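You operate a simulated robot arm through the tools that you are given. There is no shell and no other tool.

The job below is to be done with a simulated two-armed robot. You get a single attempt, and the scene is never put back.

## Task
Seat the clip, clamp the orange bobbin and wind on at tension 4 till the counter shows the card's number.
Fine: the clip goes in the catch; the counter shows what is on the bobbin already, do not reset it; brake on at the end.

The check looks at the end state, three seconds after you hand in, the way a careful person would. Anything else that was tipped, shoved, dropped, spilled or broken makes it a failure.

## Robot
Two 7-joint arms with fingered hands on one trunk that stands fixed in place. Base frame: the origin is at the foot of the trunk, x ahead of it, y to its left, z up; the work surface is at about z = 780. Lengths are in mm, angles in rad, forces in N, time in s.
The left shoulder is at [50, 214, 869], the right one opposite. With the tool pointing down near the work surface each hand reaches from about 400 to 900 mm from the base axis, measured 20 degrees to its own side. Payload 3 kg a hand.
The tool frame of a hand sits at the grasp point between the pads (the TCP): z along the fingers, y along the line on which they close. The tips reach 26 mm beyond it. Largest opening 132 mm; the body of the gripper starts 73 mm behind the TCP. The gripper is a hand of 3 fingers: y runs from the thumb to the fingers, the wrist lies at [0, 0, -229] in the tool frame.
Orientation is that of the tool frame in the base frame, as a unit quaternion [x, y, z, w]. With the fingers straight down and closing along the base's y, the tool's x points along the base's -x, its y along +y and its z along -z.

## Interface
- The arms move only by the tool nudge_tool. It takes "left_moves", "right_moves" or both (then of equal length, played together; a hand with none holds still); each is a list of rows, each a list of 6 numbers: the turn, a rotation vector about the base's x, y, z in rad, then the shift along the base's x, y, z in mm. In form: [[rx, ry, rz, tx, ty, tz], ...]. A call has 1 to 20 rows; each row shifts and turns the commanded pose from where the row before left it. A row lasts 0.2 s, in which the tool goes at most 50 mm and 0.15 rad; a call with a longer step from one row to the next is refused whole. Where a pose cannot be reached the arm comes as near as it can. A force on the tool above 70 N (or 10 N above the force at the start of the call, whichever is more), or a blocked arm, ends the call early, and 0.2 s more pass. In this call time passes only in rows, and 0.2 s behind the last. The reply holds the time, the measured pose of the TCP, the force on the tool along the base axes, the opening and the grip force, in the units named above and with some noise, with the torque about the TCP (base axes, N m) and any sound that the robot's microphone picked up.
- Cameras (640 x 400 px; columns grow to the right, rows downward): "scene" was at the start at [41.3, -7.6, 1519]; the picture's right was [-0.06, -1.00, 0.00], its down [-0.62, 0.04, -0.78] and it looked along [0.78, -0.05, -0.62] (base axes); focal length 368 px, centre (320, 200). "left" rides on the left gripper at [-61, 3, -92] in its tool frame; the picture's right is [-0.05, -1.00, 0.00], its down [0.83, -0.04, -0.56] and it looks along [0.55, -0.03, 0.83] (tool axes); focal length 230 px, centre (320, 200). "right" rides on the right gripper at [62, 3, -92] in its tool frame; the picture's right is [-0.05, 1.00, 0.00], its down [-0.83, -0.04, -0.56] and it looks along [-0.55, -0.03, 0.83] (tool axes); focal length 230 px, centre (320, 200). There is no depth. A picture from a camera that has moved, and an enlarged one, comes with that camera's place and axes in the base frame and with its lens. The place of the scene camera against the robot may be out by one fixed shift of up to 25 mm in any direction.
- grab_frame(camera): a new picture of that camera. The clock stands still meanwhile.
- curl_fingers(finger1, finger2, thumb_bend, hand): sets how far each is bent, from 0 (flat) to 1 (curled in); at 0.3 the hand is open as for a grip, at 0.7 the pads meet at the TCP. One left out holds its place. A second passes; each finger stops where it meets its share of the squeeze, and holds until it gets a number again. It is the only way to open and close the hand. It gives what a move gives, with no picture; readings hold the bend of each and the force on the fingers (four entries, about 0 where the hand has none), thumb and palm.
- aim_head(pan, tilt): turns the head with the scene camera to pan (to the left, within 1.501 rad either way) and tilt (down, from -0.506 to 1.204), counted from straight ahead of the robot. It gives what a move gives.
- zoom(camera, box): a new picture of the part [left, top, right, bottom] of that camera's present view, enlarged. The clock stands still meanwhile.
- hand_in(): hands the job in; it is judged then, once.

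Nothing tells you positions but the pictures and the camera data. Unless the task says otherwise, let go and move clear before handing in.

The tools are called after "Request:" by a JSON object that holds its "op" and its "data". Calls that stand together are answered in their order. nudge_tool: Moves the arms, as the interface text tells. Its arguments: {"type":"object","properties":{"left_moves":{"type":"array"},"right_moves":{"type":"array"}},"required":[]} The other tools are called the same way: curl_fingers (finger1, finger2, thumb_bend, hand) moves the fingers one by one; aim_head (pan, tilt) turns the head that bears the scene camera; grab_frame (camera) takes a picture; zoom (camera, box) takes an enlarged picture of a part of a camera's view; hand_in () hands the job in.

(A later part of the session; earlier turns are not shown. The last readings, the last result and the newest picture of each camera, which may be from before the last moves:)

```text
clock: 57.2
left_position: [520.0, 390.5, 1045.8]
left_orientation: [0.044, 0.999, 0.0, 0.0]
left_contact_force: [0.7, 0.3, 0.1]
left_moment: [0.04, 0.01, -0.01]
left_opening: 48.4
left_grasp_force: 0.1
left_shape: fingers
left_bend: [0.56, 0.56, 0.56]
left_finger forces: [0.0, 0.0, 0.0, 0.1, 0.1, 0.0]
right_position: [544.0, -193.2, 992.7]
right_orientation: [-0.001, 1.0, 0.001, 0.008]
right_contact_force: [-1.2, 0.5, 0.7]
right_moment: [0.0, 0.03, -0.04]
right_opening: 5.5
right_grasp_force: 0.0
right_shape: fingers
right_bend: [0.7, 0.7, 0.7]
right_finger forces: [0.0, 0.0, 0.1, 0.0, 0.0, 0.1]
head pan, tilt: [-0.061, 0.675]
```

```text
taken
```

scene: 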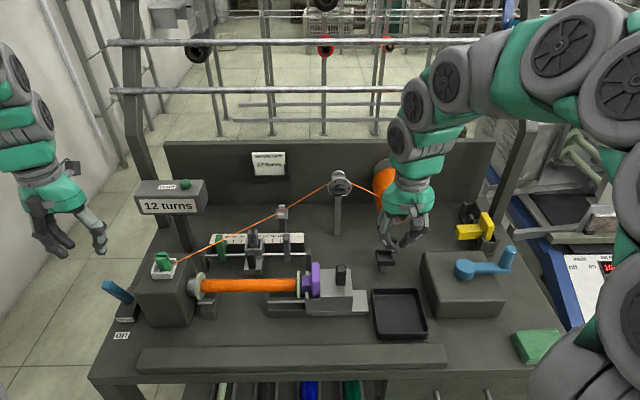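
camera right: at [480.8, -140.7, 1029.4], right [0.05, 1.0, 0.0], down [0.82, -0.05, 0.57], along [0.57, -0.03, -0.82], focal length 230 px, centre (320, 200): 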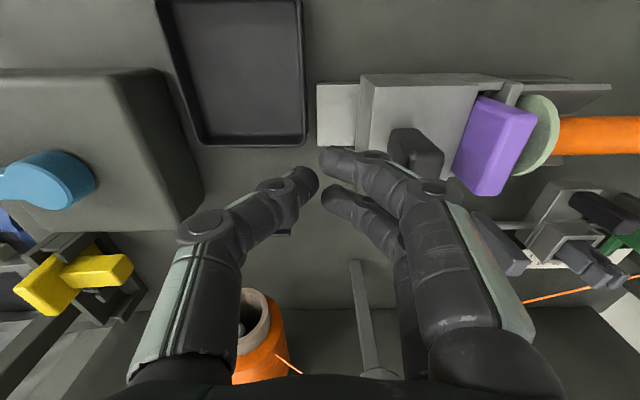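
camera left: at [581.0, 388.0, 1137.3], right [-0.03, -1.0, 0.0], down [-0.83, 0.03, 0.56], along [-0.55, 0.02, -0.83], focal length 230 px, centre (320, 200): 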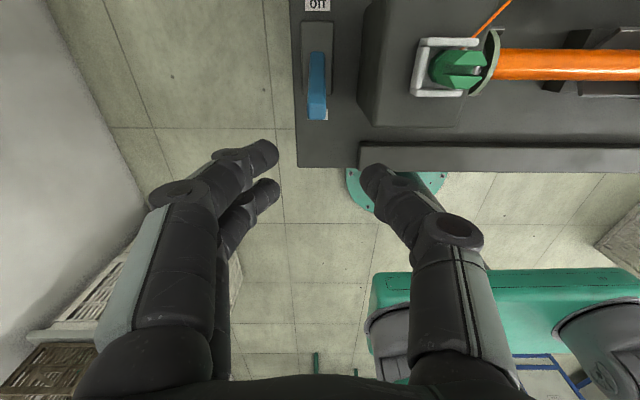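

The left camera looks down on the brake lever. I'll enlarge it for position.

Request:
{"op": "zoom", "data": {"camera": "left", "box": [280, 0, 380, 140]}}

Request:
{"op": "zoom", "data": {"camera": "scene", "box": [90, 265, 150, 345]}}

```text
2.86 times, centred on (330, 70) of left
camera zoom: at [581.0, 388.0, 1137.3], right [-0.03, -1.0, 0.0], down [-0.83, 0.03, 0.56], along [-0.55, 0.02, -0.83], focal length 657 px, centre (291, 571)
```

zoom: 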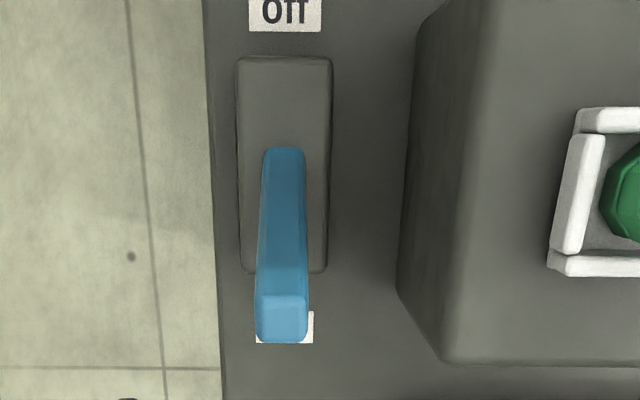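

```text
5.00 times, centred on (120, 305) of scene
camera zoom: at [41.3, -7.6, 1519.0], right [-0.06, -1.0, 0.0], down [-0.62, 0.04, -0.78], along [0.78, -0.05, -0.62], focal length 1839 px, centre (1320, -325)
```

zoom: 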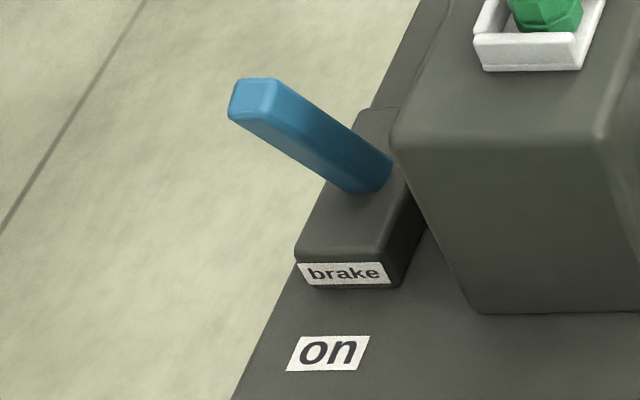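

The lever tip is at about [531, 393, 911] and leans 26° toward "on". I'll lower the left hand around it.

Request:
{"op": "nudge_tool", "data": {"left_moves": [[0, 0, 0, 6, 0.5, -35], [0, 0, 0, 6, 0.5, -35], [0, 0, 0, 5, 0.5, -30]]}}

Request:
{"op": "grab_frame", "data": {"camera": "left"}}

Request:
{"op": "zoom", "data": {"camera": "scene", "box": [70, 220, 190, 320]}}

```text
clock: 58.0
left_position: [537.4, 390.3, 945.4]
left_orientation: [0.042, 0.999, 0.0, 0.0]
left_contact_force: [0.3, 0.2, -0.2]
left_moment: [0.03, 0.01, -0.02]
left_opening: 48.4
left_grasp_force: 0.0
left_shape: fingers
left_bend: [0.56, 0.56, 0.56]
left_finger forces: [0.0, 0.1, 0.0, 0.1, 0.1, 0.0]
right_position: [544.4, -194.3, 992.1]
right_orientation: [0.0, 1.0, 0.001, 0.01]
right_contact_force: [-0.3, -0.1, 1.0]
right_moment: [0.04, 0.05, -0.02]
right_opening: 5.6
right_grasp_force: 0.0
right_shape: fingers
right_bend: [0.7, 0.7, 0.7]
right_finger forces: [0.0, 0.0, 0.0, 0.1, 0.1, 0.1]
head pan, tilt: [-0.061, 0.675]
```

```text
taken
camera left: at [597.6, 388.8, 1036.8], right [-0.03, -1.0, 0.0], down [-0.83, 0.03, 0.55], along [-0.55, 0.02, -0.83], focal length 230 px, centre (320, 200)
```

left: 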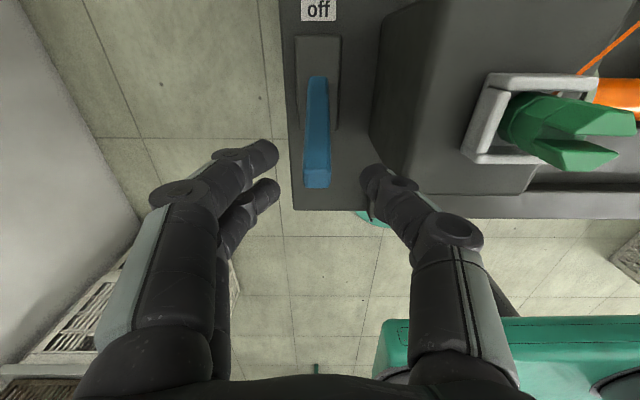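

```text
4.00 times, centred on (130, 270) of scene
camera zoom: at [41.4, -7.6, 1519.0], right [-0.06, -1.0, 0.0], down [-0.62, 0.04, -0.78], along [0.78, -0.05, -0.62], focal length 1471 px, centre (1080, -80)
```

zoom: 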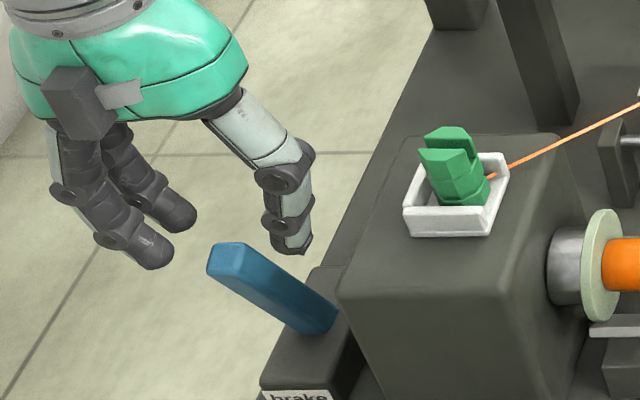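

The lever tip is centred between thumb and fingers. I'll lower 40 mm and close lightly on it.

Request:
{"op": "nudge_tool", "data": {"left_moves": [[0, 0, 0, 0, 1.5, -20], [0, 0, 0, 0, 0, -20]]}}

Request:
{"op": "curl_fingers", "data": {"hand": "left", "finger1": 0.7, "finger2": 0.7, "thumb_bend": 0.7}}

Request:
{"op": "grab_frame", "data": {"camera": "left"}}

```text
clock: 58.6
left_position: [536.8, 390.9, 904.7]
left_orientation: [0.044, 0.999, 0.0, 0.002]
left_contact_force: [-0.1, 0.1, -0.6]
left_moment: [-0.01, 0.05, -0.01]
left_opening: 48.1
left_grasp_force: 0.1
left_shape: fingers
left_bend: [0.56, 0.56, 0.56]
left_finger forces: [0.0, 0.1, 0.1, 0.0, 0.1, 0.0]
right_position: [543.0, -193.5, 992.0]
right_orientation: [-0.001, 1.0, 0.001, 0.01]
right_contact_force: [0.2, -0.4, 0.3]
right_moment: [0.0, 0.01, -0.02]
right_opening: 5.7
right_grasp_force: 0.1
right_shape: fingers
right_bend: [0.7, 0.7, 0.7]
right_finger forces: [0.1, 0.0, 0.1, 0.0, 0.0, 0.0]
head pan, tilt: [-0.061, 0.675]
```

```text
clock: 59.6
left_position: [535.7, 393.2, 904.9]
left_orientation: [0.044, 0.999, 0.0, 0.0]
left_contact_force: [1.7, 1.0, -3.0]
left_moment: [0.02, -0.05, 0.07]
left_opening: 18.5
left_grasp_force: 5.4
left_shape: fingers
left_bend: [0.65, 0.67, 0.68]
left_finger forces: [4.1, 2.3, 0.1, 0.1, 4.7, 0.1]
right_position: [543.2, -193.4, 993.1]
right_orientation: [0.001, 1.0, 0.0, 0.009]
right_contact_force: [-0.2, -0.3, 0.1]
right_moment: [-0.02, -0.01, 0.0]
right_opening: 5.6
right_grasp_force: 0.1
right_shape: fingers
right_bend: [0.7, 0.7, 0.7]
right_finger forces: [0.0, 0.0, 0.1, 0.0, 0.0, 0.1]
head pan, tilt: [-0.061, 0.675]
```

```text
taken
camera left: at [597.3, 390.2, 997.2], right [-0.03, -1.0, 0.0], down [-0.83, 0.03, 0.56], along [-0.55, 0.02, -0.83], focal length 230 px, centre (320, 200)
```

left: 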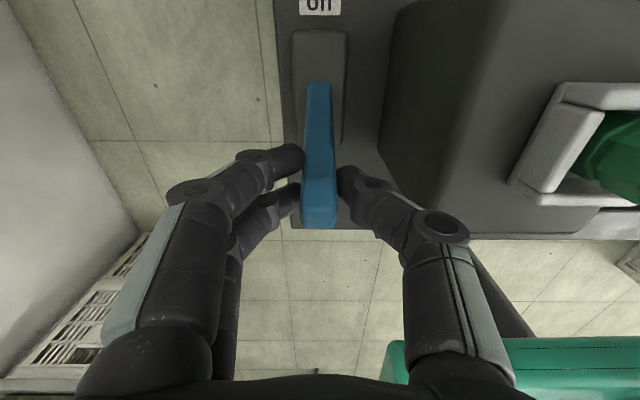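

I have a light hold on the lever. I'll move it along its arc toward "off", checking midway.

Request:
{"op": "nudge_tool", "data": {"left_moves": [[0, 0, 0, 8, 0, 3.5], [0, 0, 0, 8, 0, 2.5], [0, 0, 0, 8, 0, 1.5], [0, 0, 0, 8, 0, 1]]}}

Request:
{"op": "grab_frame", "data": {"camera": "left"}}

Request:
{"op": "zoom", "data": {"camera": "scene", "box": [80, 230, 200, 320]}}

```text
clock: 60.6
left_position: [567.9, 392.3, 912.9]
left_orientation: [0.042, 0.999, 0.0, -0.001]
left_contact_force: [-0.5, -2.4, -5.1]
left_moment: [-0.02, 0.05, 0.03]
left_opening: 18.8
left_grasp_force: 5.3
left_shape: fingers
left_bend: [0.66, 0.67, 0.67]
left_finger forces: [2.5, 1.8, 0.0, 0.0, 6.3, 0.0]
right_position: [543.5, -194.1, 993.5]
right_orientation: [0.002, 1.0, 0.001, 0.01]
right_contact_force: [0.8, 1.0, 0.4]
right_moment: [0.01, 0.02, 0.0]
right_opening: 5.5
right_grasp_force: 0.1
right_shape: fingers
right_bend: [0.7, 0.7, 0.7]
right_finger forces: [0.1, 0.1, 0.0, 0.0, 0.0, 0.0]
head pan, tilt: [-0.061, 0.675]
```

```text
taken
camera left: at [629.5, 390.6, 1006.0], right [-0.03, -1.0, 0.0], down [-0.83, 0.03, 0.56], along [-0.55, 0.02, -0.83], focal length 230 px, centre (320, 200)
```

left: 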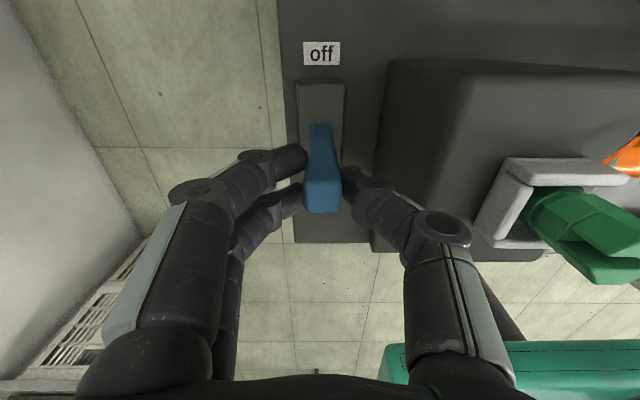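

```text
4.44 times, centred on (140, 275) of scene
camera zoom: at [41.4, -7.6, 1519.0], right [-0.06, -1.0, 0.0], down [-0.62, 0.04, -0.78], along [0.78, -0.05, -0.62], focal length 1635 px, centre (1120, -133)
```

zoom: 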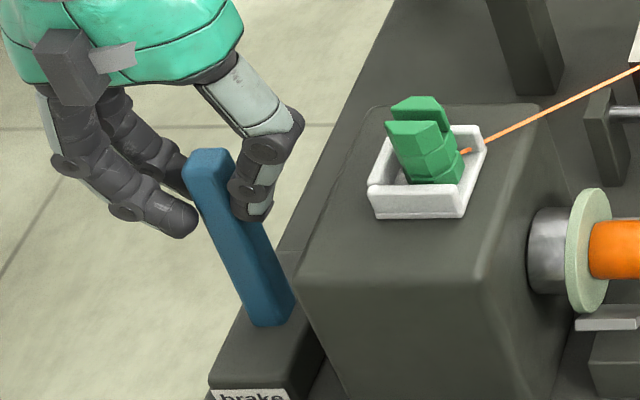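

The lever follows and is upright now. I'll carry it on to "off".

Request:
{"op": "nudge_tool", "data": {"left_moves": [[0, 0, 0, 8, 0, 0], [0, 0, 0, 8, 0, -0.5], [0, 0, 0, 8, 0, -1.5], [0, 0, 0, 8, 0, -2], [0, 0, 0, 8, 0, -3], [0, 0, 0, 8, 0, -3.5]]}}

Request:
{"op": "grab_frame", "data": {"camera": "left"}}

Request:
{"op": "zoom", "data": {"camera": "scene", "box": [80, 220, 200, 310]}}

```text
clock: 62.0
left_position: [617.4, 392.4, 902.5]
left_orientation: [0.045, 0.999, 0.001, 0.001]
left_contact_force: [-0.3, 1.3, 1.0]
left_moment: [0.03, 0.04, -0.01]
left_opening: 6.6
left_grasp_force: 1.5
left_shape: fingers
left_bend: [0.7, 0.68, 0.7]
left_finger forces: [0.0, 1.5, 0.0, 0.0, 0.4, 0.1]
right_position: [543.3, -193.8, 992.9]
right_orientation: [0.0, 1.0, 0.001, 0.01]
right_contact_force: [0.7, -0.7, 0.7]
right_moment: [0.04, -0.03, 0.02]
right_opening: 5.7
right_grasp_force: 0.0
right_shape: fingers
right_bend: [0.7, 0.7, 0.7]
right_finger forces: [0.0, 0.0, 0.0, 0.1, 0.1, 0.0]
head pan, tilt: [-0.061, 0.675]
```

```text
taken
camera left: at [678.5, 390.4, 996.2], right [-0.03, -1.0, 0.0], down [-0.83, 0.03, 0.55], along [-0.55, 0.02, -0.83], focal length 230 px, centre (320, 200)
```

left: 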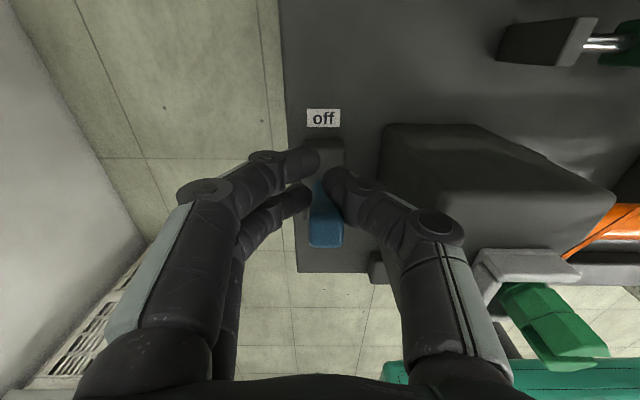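

```text
4.44 times, centred on (140, 265) of scene
camera zoom: at [41.4, -7.6, 1519.0], right [-0.06, -1.0, 0.0], down [-0.62, 0.04, -0.78], along [0.78, -0.05, -0.62], focal length 1635 px, centre (1120, -89)
```

zoom: 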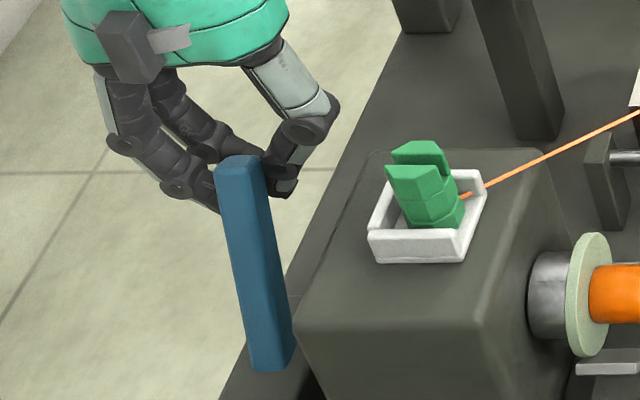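

The fingers slipped past the lever near the end, leaving it leaning toward "off". I'll lift the left hand straight up and look at the lever's position.

Request:
{"op": "nudge_tool", "data": {"left_moves": [[0, 0, 0, 0, 0, 25], [0, 0, 0, 0, 0, 35], [0, 0, 0, -20, 0, 35], [0, 0, 0, -30, 10, 20]]}}

Request:
{"op": "grab_frame", "data": {"camera": "left"}}

Request:
{"op": "zoom", "data": {"camera": "scene", "box": [80, 230, 200, 340]}}

```text
clock: 63.0
left_position: [566.7, 402.6, 1020.4]
left_orientation: [0.043, 0.999, 0.0, 0.001]
left_contact_force: [-0.9, -0.1, -0.5]
left_moment: [0.01, 0.01, 0.0]
left_opening: 5.9
left_grasp_force: 0.1
left_shape: fingers
left_bend: [0.7, 0.7, 0.7]
left_finger forces: [0.0, 0.0, 0.1, 0.0, 0.1, 0.1]
right_position: [544.3, -193.3, 992.4]
right_orientation: [0.0, 1.0, 0.001, 0.01]
right_contact_force: [-0.2, -0.6, 0.0]
right_moment: [-0.01, -0.02, -0.03]
right_opening: 5.5
right_grasp_force: 0.1
right_shape: fingers
right_bend: [0.7, 0.7, 0.7]
right_finger forces: [0.0, 0.0, 0.1, 0.0, 0.0, 0.0]
head pan, tilt: [-0.061, 0.675]
```

```text
taken
camera left: at [628.1, 400.2, 1111.8], right [-0.03, -1.0, 0.0], down [-0.83, 0.03, 0.55], along [-0.55, 0.02, -0.83], focal length 230 px, centre (320, 200)
```

left: 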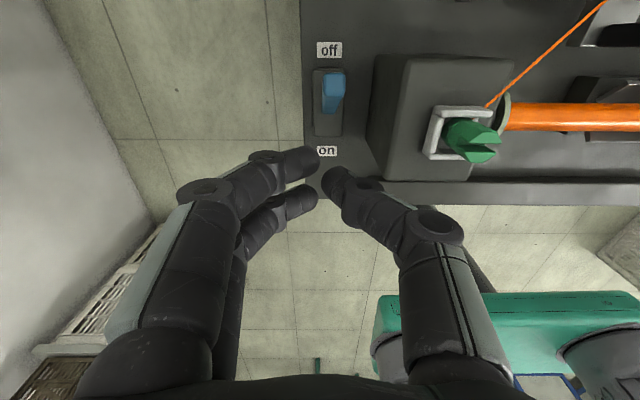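

```text
3.64 times, centred on (140, 285) of scene
camera zoom: at [41.3, -7.7, 1519.0], right [-0.06, -1.0, 0.0], down [-0.62, 0.04, -0.78], along [0.78, -0.05, -0.62], focal length 1338 px, centre (974, -109)
```

zoom: 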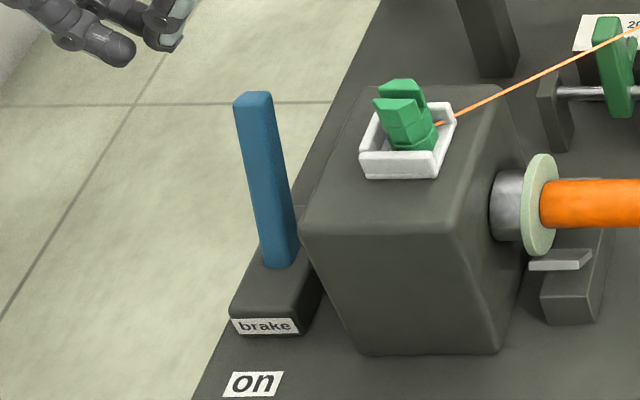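

The lever now leans to the "off" side, but less far than it did to "on" (tip x ≈ 606 versus 576 at the pivot). I'll nudge it with the closed hand from the front to make sure it is fully off.

Request:
{"op": "nudge_tool", "data": {"left_moves": [[0, 0, 0, -6, -5, -35], [0, 0, 0, -6, -5, -40], [0, 0, 0, 0, 0, -35]]}}

Request:
{"op": "nudge_tool", "data": {"left_moves": [[0, 0, 0, 8, 0, 0], [0, 0, 0, 8, 0, 0], [0, 0, 0, 6, 0, 0], [0, 0, 0, 6, 0, 0]]}}

Request:
{"op": "grab_frame", "data": {"camera": "left"}}

Request:
{"op": "zoom", "data": {"camera": "scene", "box": [80, 230, 200, 340]}}

```text
clock: 63.9
left_position: [555.2, 391.7, 907.2]
left_orientation: [0.042, 0.999, 0.0, 0.0]
left_contact_force: [-0.1, 0.0, -0.2]
left_moment: [-0.03, 0.04, 0.01]
left_opening: 5.9
left_grasp_force: 0.0
left_shape: fingers
left_bend: [0.7, 0.7, 0.7]
left_finger forces: [0.1, 0.0, 0.0, 0.0, 0.0, 0.0]
right_position: [544.3, -193.8, 992.1]
right_orientation: [0.0, 1.0, 0.001, 0.009]
right_contact_force: [-0.6, 0.2, -0.4]
right_moment: [-0.01, 0.02, -0.01]
right_opening: 5.7
right_grasp_force: 0.0
right_shape: fingers
right_bend: [0.7, 0.7, 0.7]
right_finger forces: [0.1, 0.1, 0.0, 0.0, 0.0, 0.1]
head pan, tilt: [-0.061, 0.675]
```

```text
clock: 64.8
left_position: [568.8, 395.9, 905.7]
left_orientation: [0.042, 0.999, -0.001, -0.011]
left_contact_force: [-33.9, 8.0, 17.9]
left_moment: [0.23, 0.54, 0.22]
left_opening: 4.2
left_grasp_force: 18.7
left_shape: fingers
left_bend: [0.72, 0.7, 0.7]
left_finger forces: [37.8, 0.0, 0.0, 0.0, 0.0, 0.0]
right_position: [543.8, -193.0, 992.2]
right_orientation: [0.0, 1.0, 0.0, 0.009]
right_contact_force: [0.8, -1.0, -0.3]
right_moment: [-0.02, 0.0, 0.0]
right_opening: 5.9
right_grasp_force: 0.1
right_shape: fingers
right_bend: [0.7, 0.7, 0.7]
right_finger forces: [0.0, 0.0, 0.0, 0.0, 0.1, 0.0]
head pan, tilt: [-0.061, 0.675]
stopped in row 4 (left hand): the force on the tool passed its limit at 81 N (the readings are from after the stop); the commanded pose is now the measured one
```

```text
taken
camera left: at [631.8, 393.1, 997.1], right [-0.03, -1.0, 0.0], down [-0.82, 0.03, 0.57], along [-0.57, 0.02, -0.82], focal length 230 px, centre (320, 200)
```

left: 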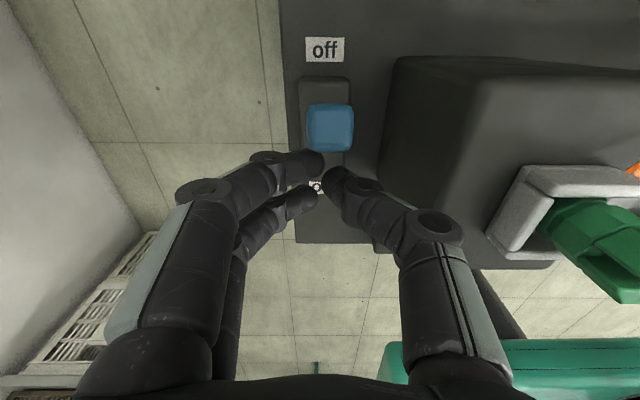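

```text
3.64 times, centred on (140, 285) of scene
camera zoom: at [40.8, -7.6, 1519.0], right [-0.06, -1.0, 0.0], down [-0.62, 0.04, -0.78], along [0.78, -0.05, -0.62], focal length 1338 px, centre (974, -109)
```

zoom: 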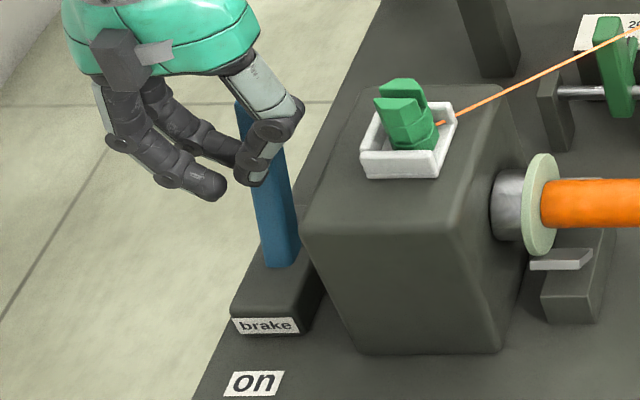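

The lever is against its "off" stop. I'll back the left hand away and up, and look at the blue crank with the right camera.

Request:
{"op": "nudge_tool", "data": {"left_moves": [[0, 0, 0, -10, 0, 0], [0, 0, 0, -20, 0, 20], [0, 0, 0, -20, 10, 40], [0, 0, 0, -20, 20, 40]], "right_moves": [[0, 0, 0, 0, -20, 20], [0, 0, 0, 0, -30, 20], [0, 0, 0, 0, -30, 20], [0, 0, 0, 0, -30, 20]]}}

Request:
{"op": "grab_frame", "data": {"camera": "right"}}

Request:
{"op": "grab_frame", "data": {"camera": "scene"}}

```text
clock: 65.8
left_position: [502.1, 423.0, 1004.9]
left_orientation: [0.044, 0.999, -0.001, -0.009]
left_contact_force: [0.7, 0.3, -1.0]
left_moment: [0.02, -0.02, 0.0]
left_opening: 5.9
left_grasp_force: 0.0
left_shape: fingers
left_bend: [0.7, 0.7, 0.7]
left_finger forces: [0.0, 0.0, 0.0, 0.0, 0.1, 0.0]
right_position: [545.1, -304.8, 1071.9]
right_orientation: [0.0, 1.0, 0.002, 0.009]
right_contact_force: [0.5, 0.1, 0.1]
right_moment: [0.03, 0.01, -0.02]
right_opening: 5.7
right_grasp_force: 0.1
right_shape: fingers
right_bend: [0.7, 0.7, 0.7]
right_finger forces: [0.0, 0.0, 0.1, 0.0, 0.1, 0.0]
head pan, tilt: [-0.061, 0.675]
```

```text
taken
camera right: at [480.6, -302.8, 1163.2], right [0.05, 1.0, 0.0], down [0.82, -0.05, 0.57], along [0.57, -0.03, -0.82], focal length 230 px, centre (320, 200)
```

right: 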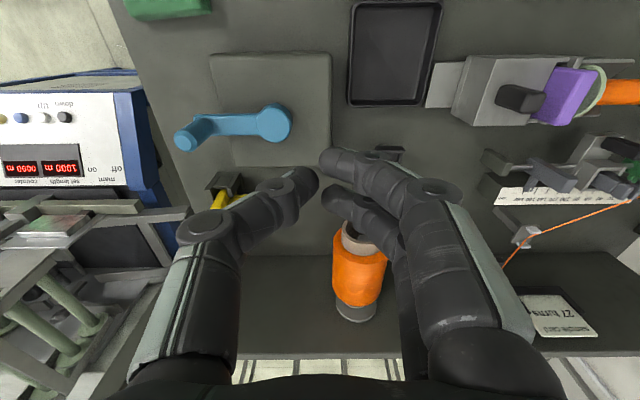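

```text
taken
```

scene: 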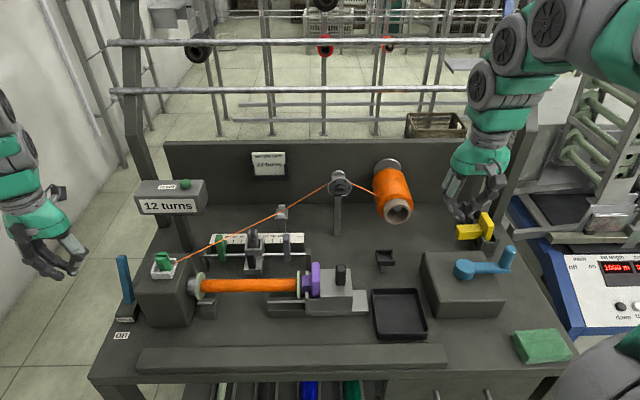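

Request:
{"op": "zoom", "data": {"camera": "right", "box": [160, 70, 320, 180]}}

Request:
{"op": "zoom", "data": {"camera": "scene", "box": [410, 230, 540, 320]}}

```text
3.64 times, centred on (240, 125) of right
camera zoom: at [480.6, -302.8, 1163.2], right [0.05, 1.0, 0.0], down [0.82, -0.05, 0.57], along [0.57, -0.03, -0.82], focal length 837 px, centre (611, 473)
```

zoom: 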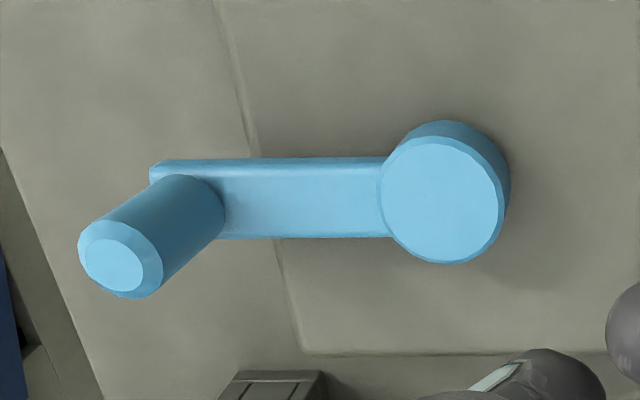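

```text
4.44 times, centred on (475, 275) of scene
camera zoom: at [41.3, -7.7, 1519.0], right [-0.06, -1.0, 0.0], down [-0.62, 0.04, -0.78], along [0.78, -0.05, -0.62], focal length 1635 px, centre (-369, -133)
```

zoom: 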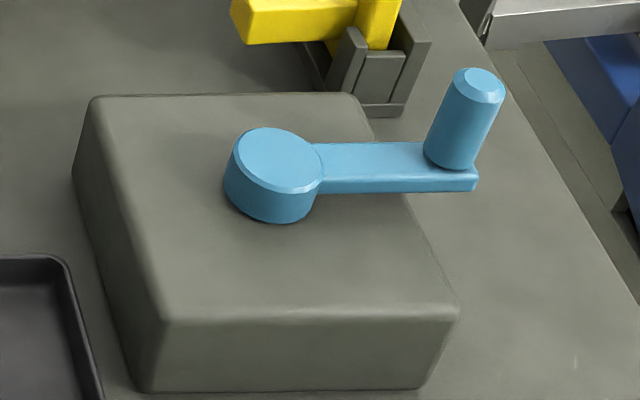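

The crank's hub is at about [564, −365, 866] and the knob's top at [559, −446, 931], so the radius is about 81 mm. I'll open the right hand and bring it over the knob.

Request:
{"op": "curl_fingers", "data": {"hand": "right", "finger1": 0.54, "finger2": 0.54, "thumb_bend": 0.54}}

Request:
{"op": "nudge_tool", "data": {"right_moves": [[0, 0, 0, 3, -36, -20], [0, 0, 0, 4, -36, -24], [0, 0, 0, 4, -36, -24], [0, 0, 0, 3, -33, -20]]}}

Request:
{"op": "grab_frame", "data": {"camera": "right"}}

Request:
{"op": "zoom", "data": {"camera": "scene", "box": [420, 160, 560, 300]}}

```text
clock: 66.8
left_position: [501.5, 423.6, 1006.0]
left_orientation: [0.042, 0.999, -0.001, -0.008]
left_contact_force: [-0.6, 0.4, -0.3]
left_moment: [0.02, 0.03, -0.04]
left_opening: 5.8
left_grasp_force: 0.1
left_shape: fingers
left_bend: [0.7, 0.7, 0.7]
left_finger forces: [0.0, 0.0, 0.0, 0.1, 0.1, 0.0]
right_position: [543.8, -304.9, 1071.2]
right_orientation: [0.0, 1.0, 0.001, 0.01]
right_contact_force: [-0.1, -0.3, 0.3]
right_moment: [-0.01, -0.03, 0.0]
right_opening: 53.9
right_grasp_force: 0.0
right_shape: fingers
right_bend: [0.54, 0.54, 0.54]
right_finger forces: [0.0, 0.0, 0.0, 0.0, 0.1, 0.0]
head pan, tilt: [-0.061, 0.675]
```

```text
clock: 67.8
left_position: [501.3, 424.5, 1005.1]
left_orientation: [0.043, 0.999, -0.002, -0.009]
left_contact_force: [-0.1, -0.2, 0.4]
left_moment: [0.04, 0.01, -0.01]
left_opening: 5.9
left_grasp_force: 0.1
left_shape: fingers
left_bend: [0.7, 0.7, 0.7]
left_finger forces: [0.1, 0.0, 0.0, 0.1, 0.0, 0.1]
right_position: [557.1, -446.2, 984.0]
right_orientation: [0.0, 1.0, 0.001, 0.009]
right_contact_force: [0.4, 0.0, 0.6]
right_moment: [0.01, 0.02, -0.01]
right_opening: 54.0
right_grasp_force: 0.1
right_shape: fingers
right_bend: [0.54, 0.54, 0.54]
right_finger forces: [0.0, 0.0, 0.0, 0.0, 0.1, 0.1]
head pan, tilt: [-0.061, 0.675]
```

```text
taken
camera right: at [494.0, -443.7, 1075.6], right [0.05, 1.0, 0.0], down [0.82, -0.04, 0.57], along [0.57, -0.03, -0.82], focal length 230 px, centre (320, 200)
```

right: 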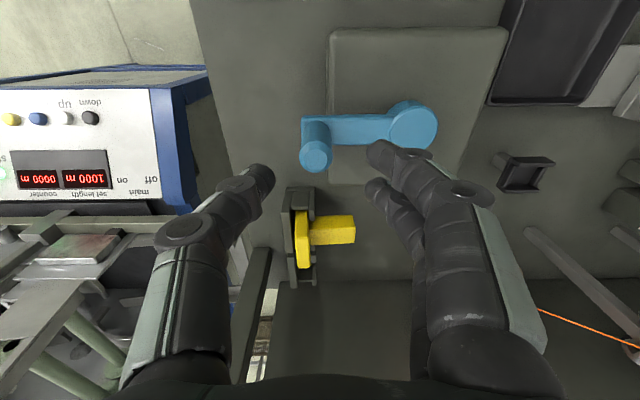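

```text
2.86 times, centred on (490, 230) of scene
camera zoom: at [41.4, -7.7, 1519.0], right [-0.06, -1.0, 0.0], down [-0.62, 0.04, -0.78], along [0.78, -0.05, -0.62], focal length 1051 px, centre (-166, 114)
```

zoom: 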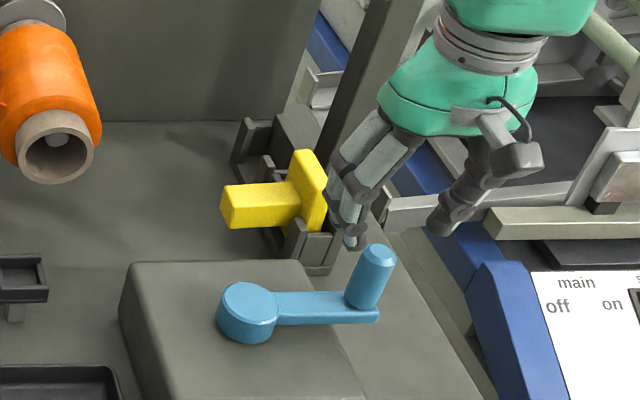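

The knob is centred between thumb and fingers. I'll lower onto it and grip.

Request:
{"op": "nudge_tool", "data": {"right_moves": [[0, 0, 0, 0, -1, -25], [0, 0, 0, 0, 0, -25], [0, 0, 0, 0, 0, -22]]}}

Request:
{"op": "curl_fingers", "data": {"hand": "right", "finger1": 0.74, "finger2": 0.74, "thumb_bend": 0.74}}

Request:
{"op": "grab_frame", "data": {"camera": "right"}}

Request:
{"op": "zoom", "data": {"camera": "scene", "box": [440, 200, 560, 300]}}

```text
clock: 68.6
left_position: [502.2, 423.3, 1005.5]
left_orientation: [0.042, 0.999, -0.001, -0.009]
left_contact_force: [-0.1, -0.6, -0.1]
left_moment: [0.01, 0.03, -0.04]
left_opening: 5.9
left_grasp_force: 0.0
left_shape: fingers
left_bend: [0.7, 0.7, 0.7]
left_finger forces: [0.1, 0.0, 0.0, 0.0, 0.1, 0.0]
right_position: [557.1, -444.6, 912.1]
right_orientation: [0.001, 1.0, 0.002, 0.01]
right_contact_force: [-0.1, -0.3, -0.3]
right_moment: [0.01, 0.01, 0.0]
right_opening: 53.9
right_grasp_force: 0.1
right_shape: fingers
right_bend: [0.54, 0.54, 0.54]
right_finger forces: [0.1, 0.0, 0.0, 0.0, 0.0, 0.1]
head pan, tilt: [-0.061, 0.675]
```

```text
clock: 69.6
left_position: [501.2, 422.5, 1006.6]
left_orientation: [0.043, 0.999, -0.001, -0.008]
left_contact_force: [0.0, -0.2, -0.2]
left_moment: [0.0, -0.01, 0.03]
left_opening: 5.9
left_grasp_force: 0.1
left_shape: fingers
left_bend: [0.7, 0.7, 0.7]
left_finger forces: [0.1, 0.0, 0.0, 0.0, 0.0, 0.1]
right_position: [556.1, -445.9, 911.8]
right_orientation: [0.001, 1.0, 0.001, 0.008]
right_contact_force: [-0.4, -7.7, -10.2]
right_moment: [-0.13, 0.05, 0.01]
right_opening: 13.3
right_grasp_force: 11.0
right_shape: fingers
right_bend: [0.73, 0.71, 0.66]
right_finger forces: [2.7, 5.4, 0.0, 0.0, 14.6, 0.1]
head pan, tilt: [-0.061, 0.675]
```

```text
taken
camera right: at [493.7, -443.6, 1004.2], right [0.05, 1.0, 0.0], down [0.82, -0.04, 0.57], along [0.57, -0.03, -0.82], focal length 230 px, centre (320, 200)
```

right: 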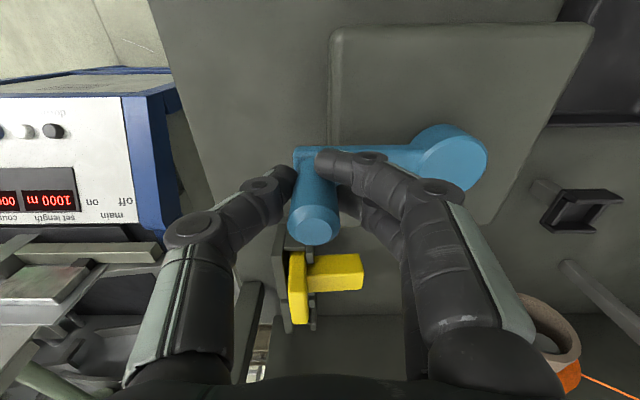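

```text
4.00 times, centred on (500, 250) of scene
camera zoom: at [41.4, -7.8, 1519.0], right [-0.06, -1.0, 0.0], down [-0.62, 0.04, -0.78], along [0.78, -0.05, -0.62], focal length 1471 px, centre (-400, 0)
```

zoom: 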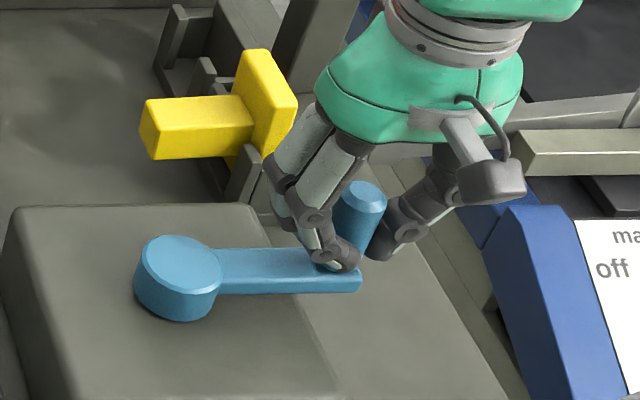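

The knob is held with about 11 N. I'll try a slow 60° of clockwise cranking (toward the robot first) and see whether it turns freely.

Request:
{"op": "nudge_tool", "data": {"right_moves": [[0, 0, 0, -21.4, 4.1, 0], [0, 0, 0, -19.6, 9.5, 0], [0, 0, 0, -16.5, 14.3, 0], [0, 0, 0, -12.3, 18.1, 0]]}}

Request:
{"op": "grab_frame", "data": {"camera": "right"}}

Request:
{"op": "grab_frame", "data": {"camera": "scene"}}

```text
clock: 70.6
left_position: [502.3, 421.6, 1005.6]
left_orientation: [0.044, 0.999, -0.001, -0.009]
left_contact_force: [0.6, 0.6, 0.4]
left_moment: [0.0, 0.0, -0.03]
left_opening: 5.9
left_grasp_force: 0.0
left_shape: fingers
left_bend: [0.7, 0.7, 0.7]
left_finger forces: [0.0, 0.0, 0.0, 0.1, 0.0, 0.0]
right_position: [485.4, -402.3, 912.6]
right_orientation: [0.001, 1.0, 0.001, 0.007]
right_contact_force: [-28.0, -21.7, 9.8]
right_moment: [-0.68, 0.56, -0.75]
right_opening: 16.1
right_grasp_force: 18.9
right_shape: fingers
right_bend: [0.74, 0.73, 0.65]
right_finger forces: [0.0, 1.4, 0.0, 0.1, 36.9, 0.1]
head pan, tilt: [-0.061, 0.675]
```

```text
taken
camera right: at [422.3, -398.8, 1004.2], right [0.05, 1.0, 0.0], down [0.82, -0.05, 0.57], along [0.57, -0.03, -0.82], focal length 230 px, centre (320, 200)
```

right: 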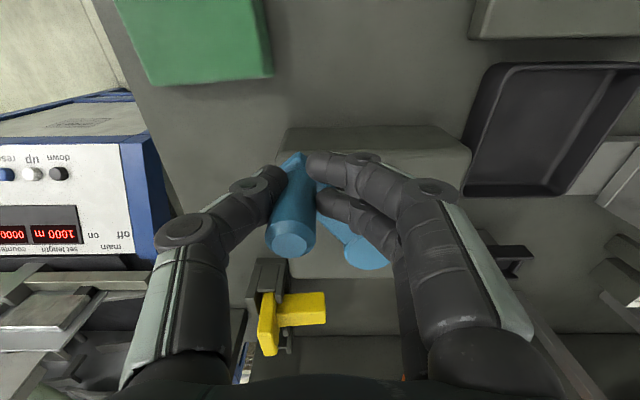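

```text
taken
```

scene: 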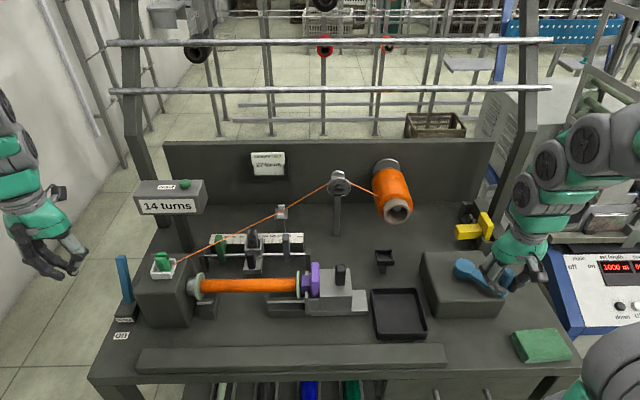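

The counter jumped from 12 to 14 with about a sixth of a turn, so this direction winds on and the crank is geared up. I must be careful from here; I'll look closely at the counter and crank angle.

Request:
{"op": "zoom", "data": {"camera": "scene", "box": [130, 175, 210, 225]}}

Request:
{"op": "zoom", "data": {"camera": "scene", "box": [410, 230, 560, 320]}}

Request:
{"op": "zoom", "data": {"camera": "scene", "box": [180, 225, 380, 330]}}

```text
8.00 times, centred on (170, 200) of scene
camera zoom: at [40.8, -7.9, 1519.0], right [-0.06, -1.0, 0.0], down [-0.62, 0.04, -0.78], along [0.78, -0.05, -0.62], focal length 2943 px, centre (1520, 200)
```

zoom: 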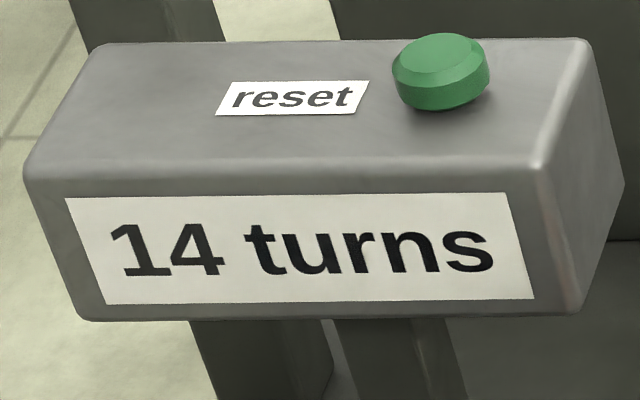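

```text
4.27 times, centred on (485, 275) of scene
camera zoom: at [40.8, -7.9, 1519.0], right [-0.06, -1.0, 0.0], down [-0.62, 0.04, -0.78], along [0.78, -0.05, -0.62], focal length 1569 px, centre (-384, -120)
```

zoom: 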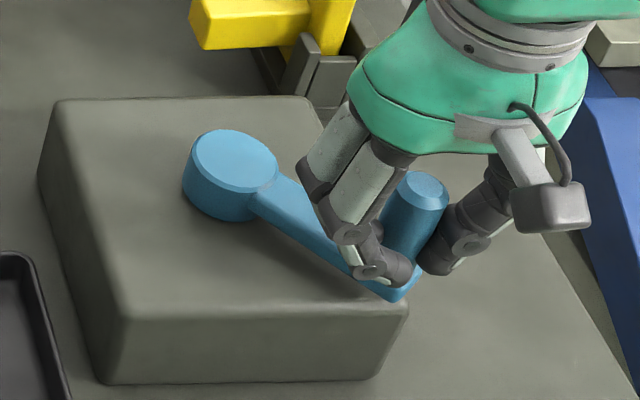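

```text
3.20 times, centred on (280, 278) of scene
camera zoom: at [40.8, -7.9, 1519.0], right [-0.06, -1.0, 0.0], down [-0.62, 0.04, -0.78], along [0.78, -0.05, -0.62], focal length 1177 px, centre (448, -48)
```

zoom: 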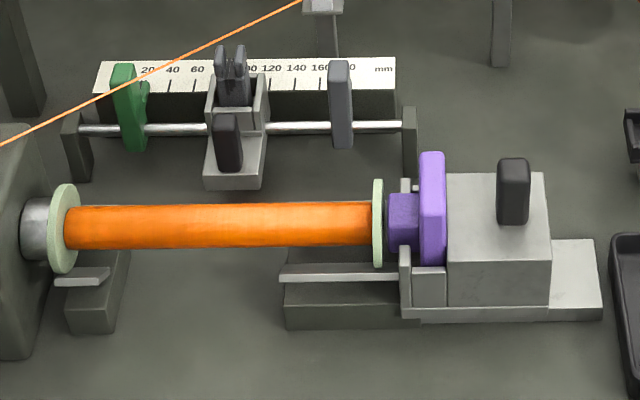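

The counter reads 14 and the crank has turned about 49°, so roughly 15 counts per crank turn. I'll advance in small steps along the circle, checking the counter after each.

Request:
{"op": "nudge_tool", "data": {"right_moves": [[0, 0, 0, -5, 9, 0], [0, 0, 0, -3, 10, 0]]}}

Request:
{"op": "zoom", "data": {"camera": "scene", "box": [130, 175, 210, 225]}}

Request:
{"op": "grab_frame", "data": {"camera": "right"}}

```text
clock: 71.2
left_position: [501.3, 421.5, 1005.4]
left_orientation: [0.044, 0.999, -0.001, -0.008]
left_contact_force: [0.3, -0.2, 0.5]
left_moment: [-0.01, 0.02, -0.01]
left_opening: 6.2
left_grasp_force: 0.1
left_shape: fingers
left_bend: [0.7, 0.7, 0.7]
left_finger forces: [0.1, 0.0, 0.0, 0.0, 0.1, 0.0]
right_position: [476.9, -382.9, 911.8]
right_orientation: [0.002, 1.0, 0.0, 0.007]
right_contact_force: [-52.9, -30.6, 16.7]
right_moment: [-1.05, 1.05, -1.75]
right_opening: 21.3
right_grasp_force: 30.0
right_shape: fingers
right_bend: [0.74, 0.74, 0.65]
right_finger forces: [0.1, 0.1, 0.1, 0.1, 60.4, 0.1]
head pan, tilt: [-0.061, 0.675]
```

```text
8.00 times, centred on (170, 200) of scene
camera zoom: at [40.3, -8.0, 1519.0], right [-0.06, -1.0, 0.0], down [-0.62, 0.04, -0.78], along [0.78, -0.05, -0.62], focal length 2943 px, centre (1520, 200)
```

zoom: 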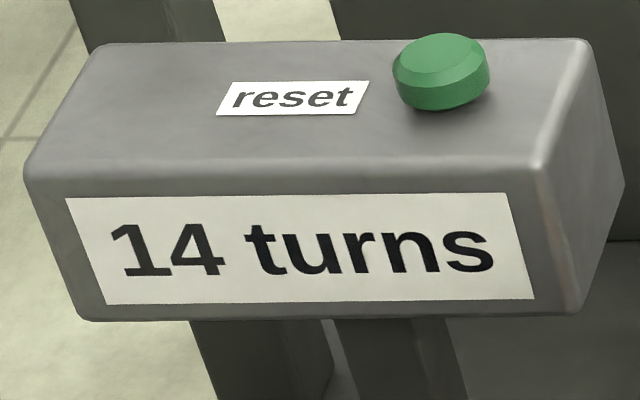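

```text
taken
camera right: at [414.0, -379.8, 1004.2], right [0.06, 1.0, 0.0], down [0.82, -0.05, 0.57], along [0.57, -0.03, -0.82], focal length 230 px, centre (320, 200)
```

right: 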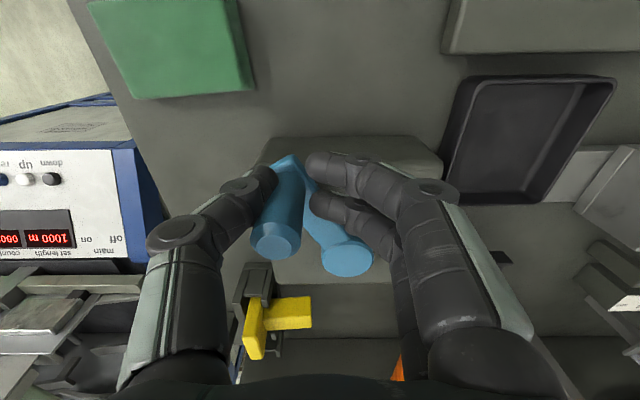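

The counter still reads 14, and the high reading is a radial wedge of the thumb against the knob rather than winding resistance. I'll open the hand, re-centre on the knob (about [486, −403]) and grip again.

Request:
{"op": "curl_fingers", "data": {"hand": "right", "finger1": 0.54, "finger2": 0.54, "thumb_bend": 0.54}}

Request:
{"op": "grab_frame", "data": {"camera": "right"}}

Request:
{"op": "zoom", "data": {"camera": "scene", "box": [130, 175, 210, 225]}}

```text
clock: 72.2
left_position: [500.8, 423.5, 1006.4]
left_orientation: [0.042, 0.999, -0.001, -0.009]
left_contact_force: [0.3, -0.3, 0.7]
left_moment: [-0.01, 0.01, 0.02]
left_opening: 6.0
left_grasp_force: 0.2
left_shape: fingers
left_bend: [0.7, 0.7, 0.7]
left_finger forces: [0.0, 0.1, 0.1, 0.1, 0.0, 0.1]
right_position: [479.7, -380.8, 912.2]
right_orientation: [0.0, 1.0, 0.001, 0.009]
right_contact_force: [-6.9, -4.6, 6.0]
right_moment: [-0.32, 0.12, -0.28]
right_opening: 61.4
right_grasp_force: 4.4
right_shape: fingers
right_bend: [0.54, 0.54, 0.52]
right_finger forces: [0.1, 0.1, 0.0, 0.0, 7.9, 0.0]
head pan, tilt: [-0.061, 0.675]
```

```text
taken
camera right: at [416.7, -378.5, 1004.1], right [0.05, 1.0, 0.0], down [0.82, -0.04, 0.57], along [0.57, -0.03, -0.82], focal length 230 px, centre (320, 200)
```

right: 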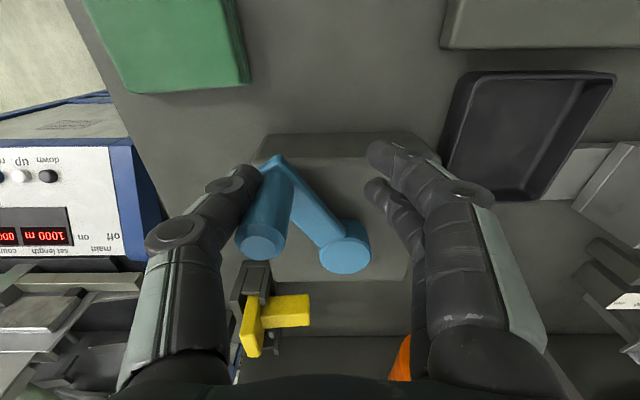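

```text
8.00 times, centred on (170, 200) of scene
camera zoom: at [41.2, -7.6, 1519.0], right [-0.06, -1.0, 0.0], down [-0.62, 0.04, -0.78], along [0.78, -0.05, -0.62], focal length 2943 px, centre (1520, 200)
```

zoom: 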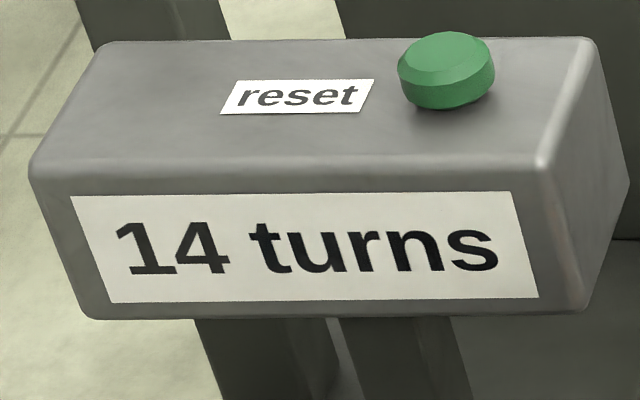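

The counter is unchanged at 14 with the crank near −150°. I'll move the hand so the knob is centred and grip again.

Request:
{"op": "nudge_tool", "data": {"right_moves": [[0, 0, 0, 0, -14, 0], [0, 0, 0, 4, -12, 0], [0, 0, 0, 5, 0, 0]]}}

Request:
{"op": "grab_frame", "data": {"camera": "right"}}

```text
clock: 73.0
left_position: [502.0, 422.9, 1005.4]
left_orientation: [0.043, 0.999, -0.001, -0.009]
left_contact_force: [0.2, 0.6, -0.3]
left_moment: [0.0, 0.0, 0.02]
left_opening: 6.0
left_grasp_force: 0.0
left_shape: fingers
left_bend: [0.7, 0.7, 0.7]
left_finger forces: [0.0, 0.1, 0.0, 0.1, 0.1, 0.0]
right_position: [488.9, -407.9, 913.5]
right_orientation: [0.001, 1.0, 0.001, 0.01]
right_contact_force: [-0.6, -0.1, 0.7]
right_moment: [0.02, -0.01, 0.01]
right_opening: 54.3
right_grasp_force: 0.1
right_shape: fingers
right_bend: [0.54, 0.54, 0.54]
right_finger forces: [0.0, 0.1, 0.0, 0.0, 0.0, 0.0]
head pan, tilt: [-0.061, 0.675]
```

```text
taken
camera right: at [425.6, -404.8, 1004.3], right [0.05, 1.0, 0.0], down [0.82, -0.04, 0.57], along [0.57, -0.03, -0.82], focal length 230 px, centre (320, 200)
```

right: 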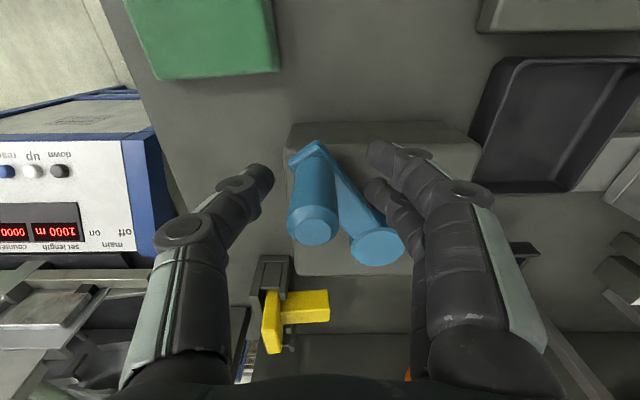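

The knob is centred. I'll grip and turn 30° along the true circle.

Request:
{"op": "curl_fingers", "data": {"hand": "right", "finger1": 0.73, "finger2": 0.73, "thumb_bend": 0.73}}

Request:
{"op": "nudge_tool", "data": {"right_moves": [[0, 0, 0, -6, 12, 0], [0, 0, 0, -4.5, 14.1, 0], [0, 0, 0, -2.1, 14.6, 0]]}}

Request:
{"op": "zoom", "data": {"camera": "scene", "box": [130, 175, 210, 225]}}

Request:
{"op": "grab_frame", "data": {"camera": "right"}}

```text
clock: 74.0
left_position: [502.1, 422.7, 1006.9]
left_orientation: [0.042, 0.999, -0.002, -0.008]
left_contact_force: [0.5, 0.3, 0.3]
left_moment: [-0.03, 0.01, 0.02]
left_opening: 5.9
left_grasp_force: 0.1
left_shape: fingers
left_bend: [0.7, 0.7, 0.7]
left_finger forces: [0.0, 0.1, 0.1, 0.0, 0.0, 0.1]
right_position: [488.2, -408.5, 911.9]
right_orientation: [0.001, 1.0, 0.001, 0.009]
right_contact_force: [-6.6, -5.0, -7.9]
right_moment: [-0.09, 0.17, -0.06]
right_opening: 14.6
right_grasp_force: 10.5
right_shape: fingers
right_bend: [0.71, 0.69, 0.66]
right_finger forces: [3.3, 5.3, 0.0, 0.0, 13.5, 0.0]
head pan, tilt: [-0.061, 0.675]
```

```text
clock: 74.8
left_position: [500.8, 422.9, 1005.7]
left_orientation: [0.042, 0.999, 0.0, -0.008]
left_contact_force: [-1.1, 0.3, -0.1]
left_moment: [-0.02, 0.04, -0.01]
left_opening: 6.3
left_grasp_force: 0.1
left_shape: fingers
left_bend: [0.7, 0.7, 0.7]
left_finger forces: [0.0, 0.0, 0.1, 0.0, 0.1, 0.0]
right_position: [477.1, -365.2, 912.7]
right_orientation: [0.0, 1.0, 0.001, 0.009]
right_contact_force: [-5.1, -3.1, -4.2]
right_moment: [-0.08, 0.13, -0.15]
right_opening: 15.8
right_grasp_force: 12.6
right_shape: fingers
right_bend: [0.72, 0.7, 0.66]
right_finger forces: [4.6, 7.8, 0.0, 0.0, 12.7, 0.1]
head pan, tilt: [-0.061, 0.675]
```

```text
8.00 times, centred on (170, 200) of scene
camera zoom: at [41.3, -7.7, 1519.0], right [-0.06, -1.0, 0.0], down [-0.62, 0.04, -0.78], along [0.78, -0.05, -0.62], focal length 2943 px, centre (1520, 200)
```

zoom: 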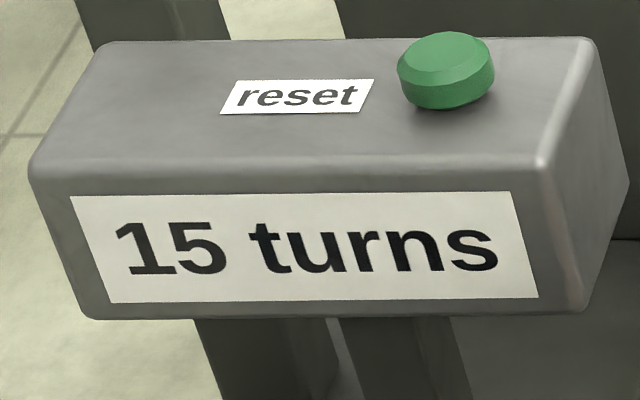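

```text
taken
camera right: at [413.4, -363.2, 1004.8], right [0.05, 1.0, 0.0], down [0.82, -0.04, 0.57], along [0.57, -0.03, -0.82], focal length 230 px, centre (320, 200)
```

right: 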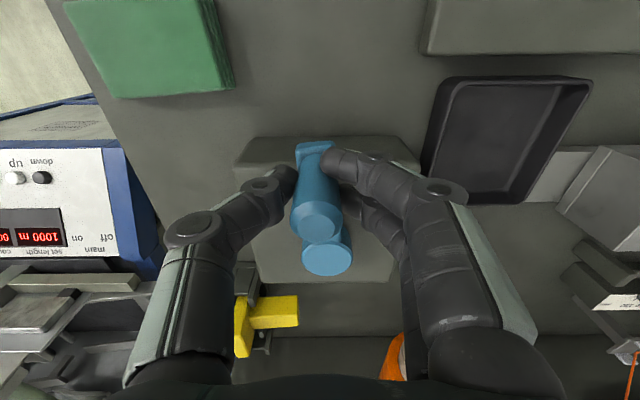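

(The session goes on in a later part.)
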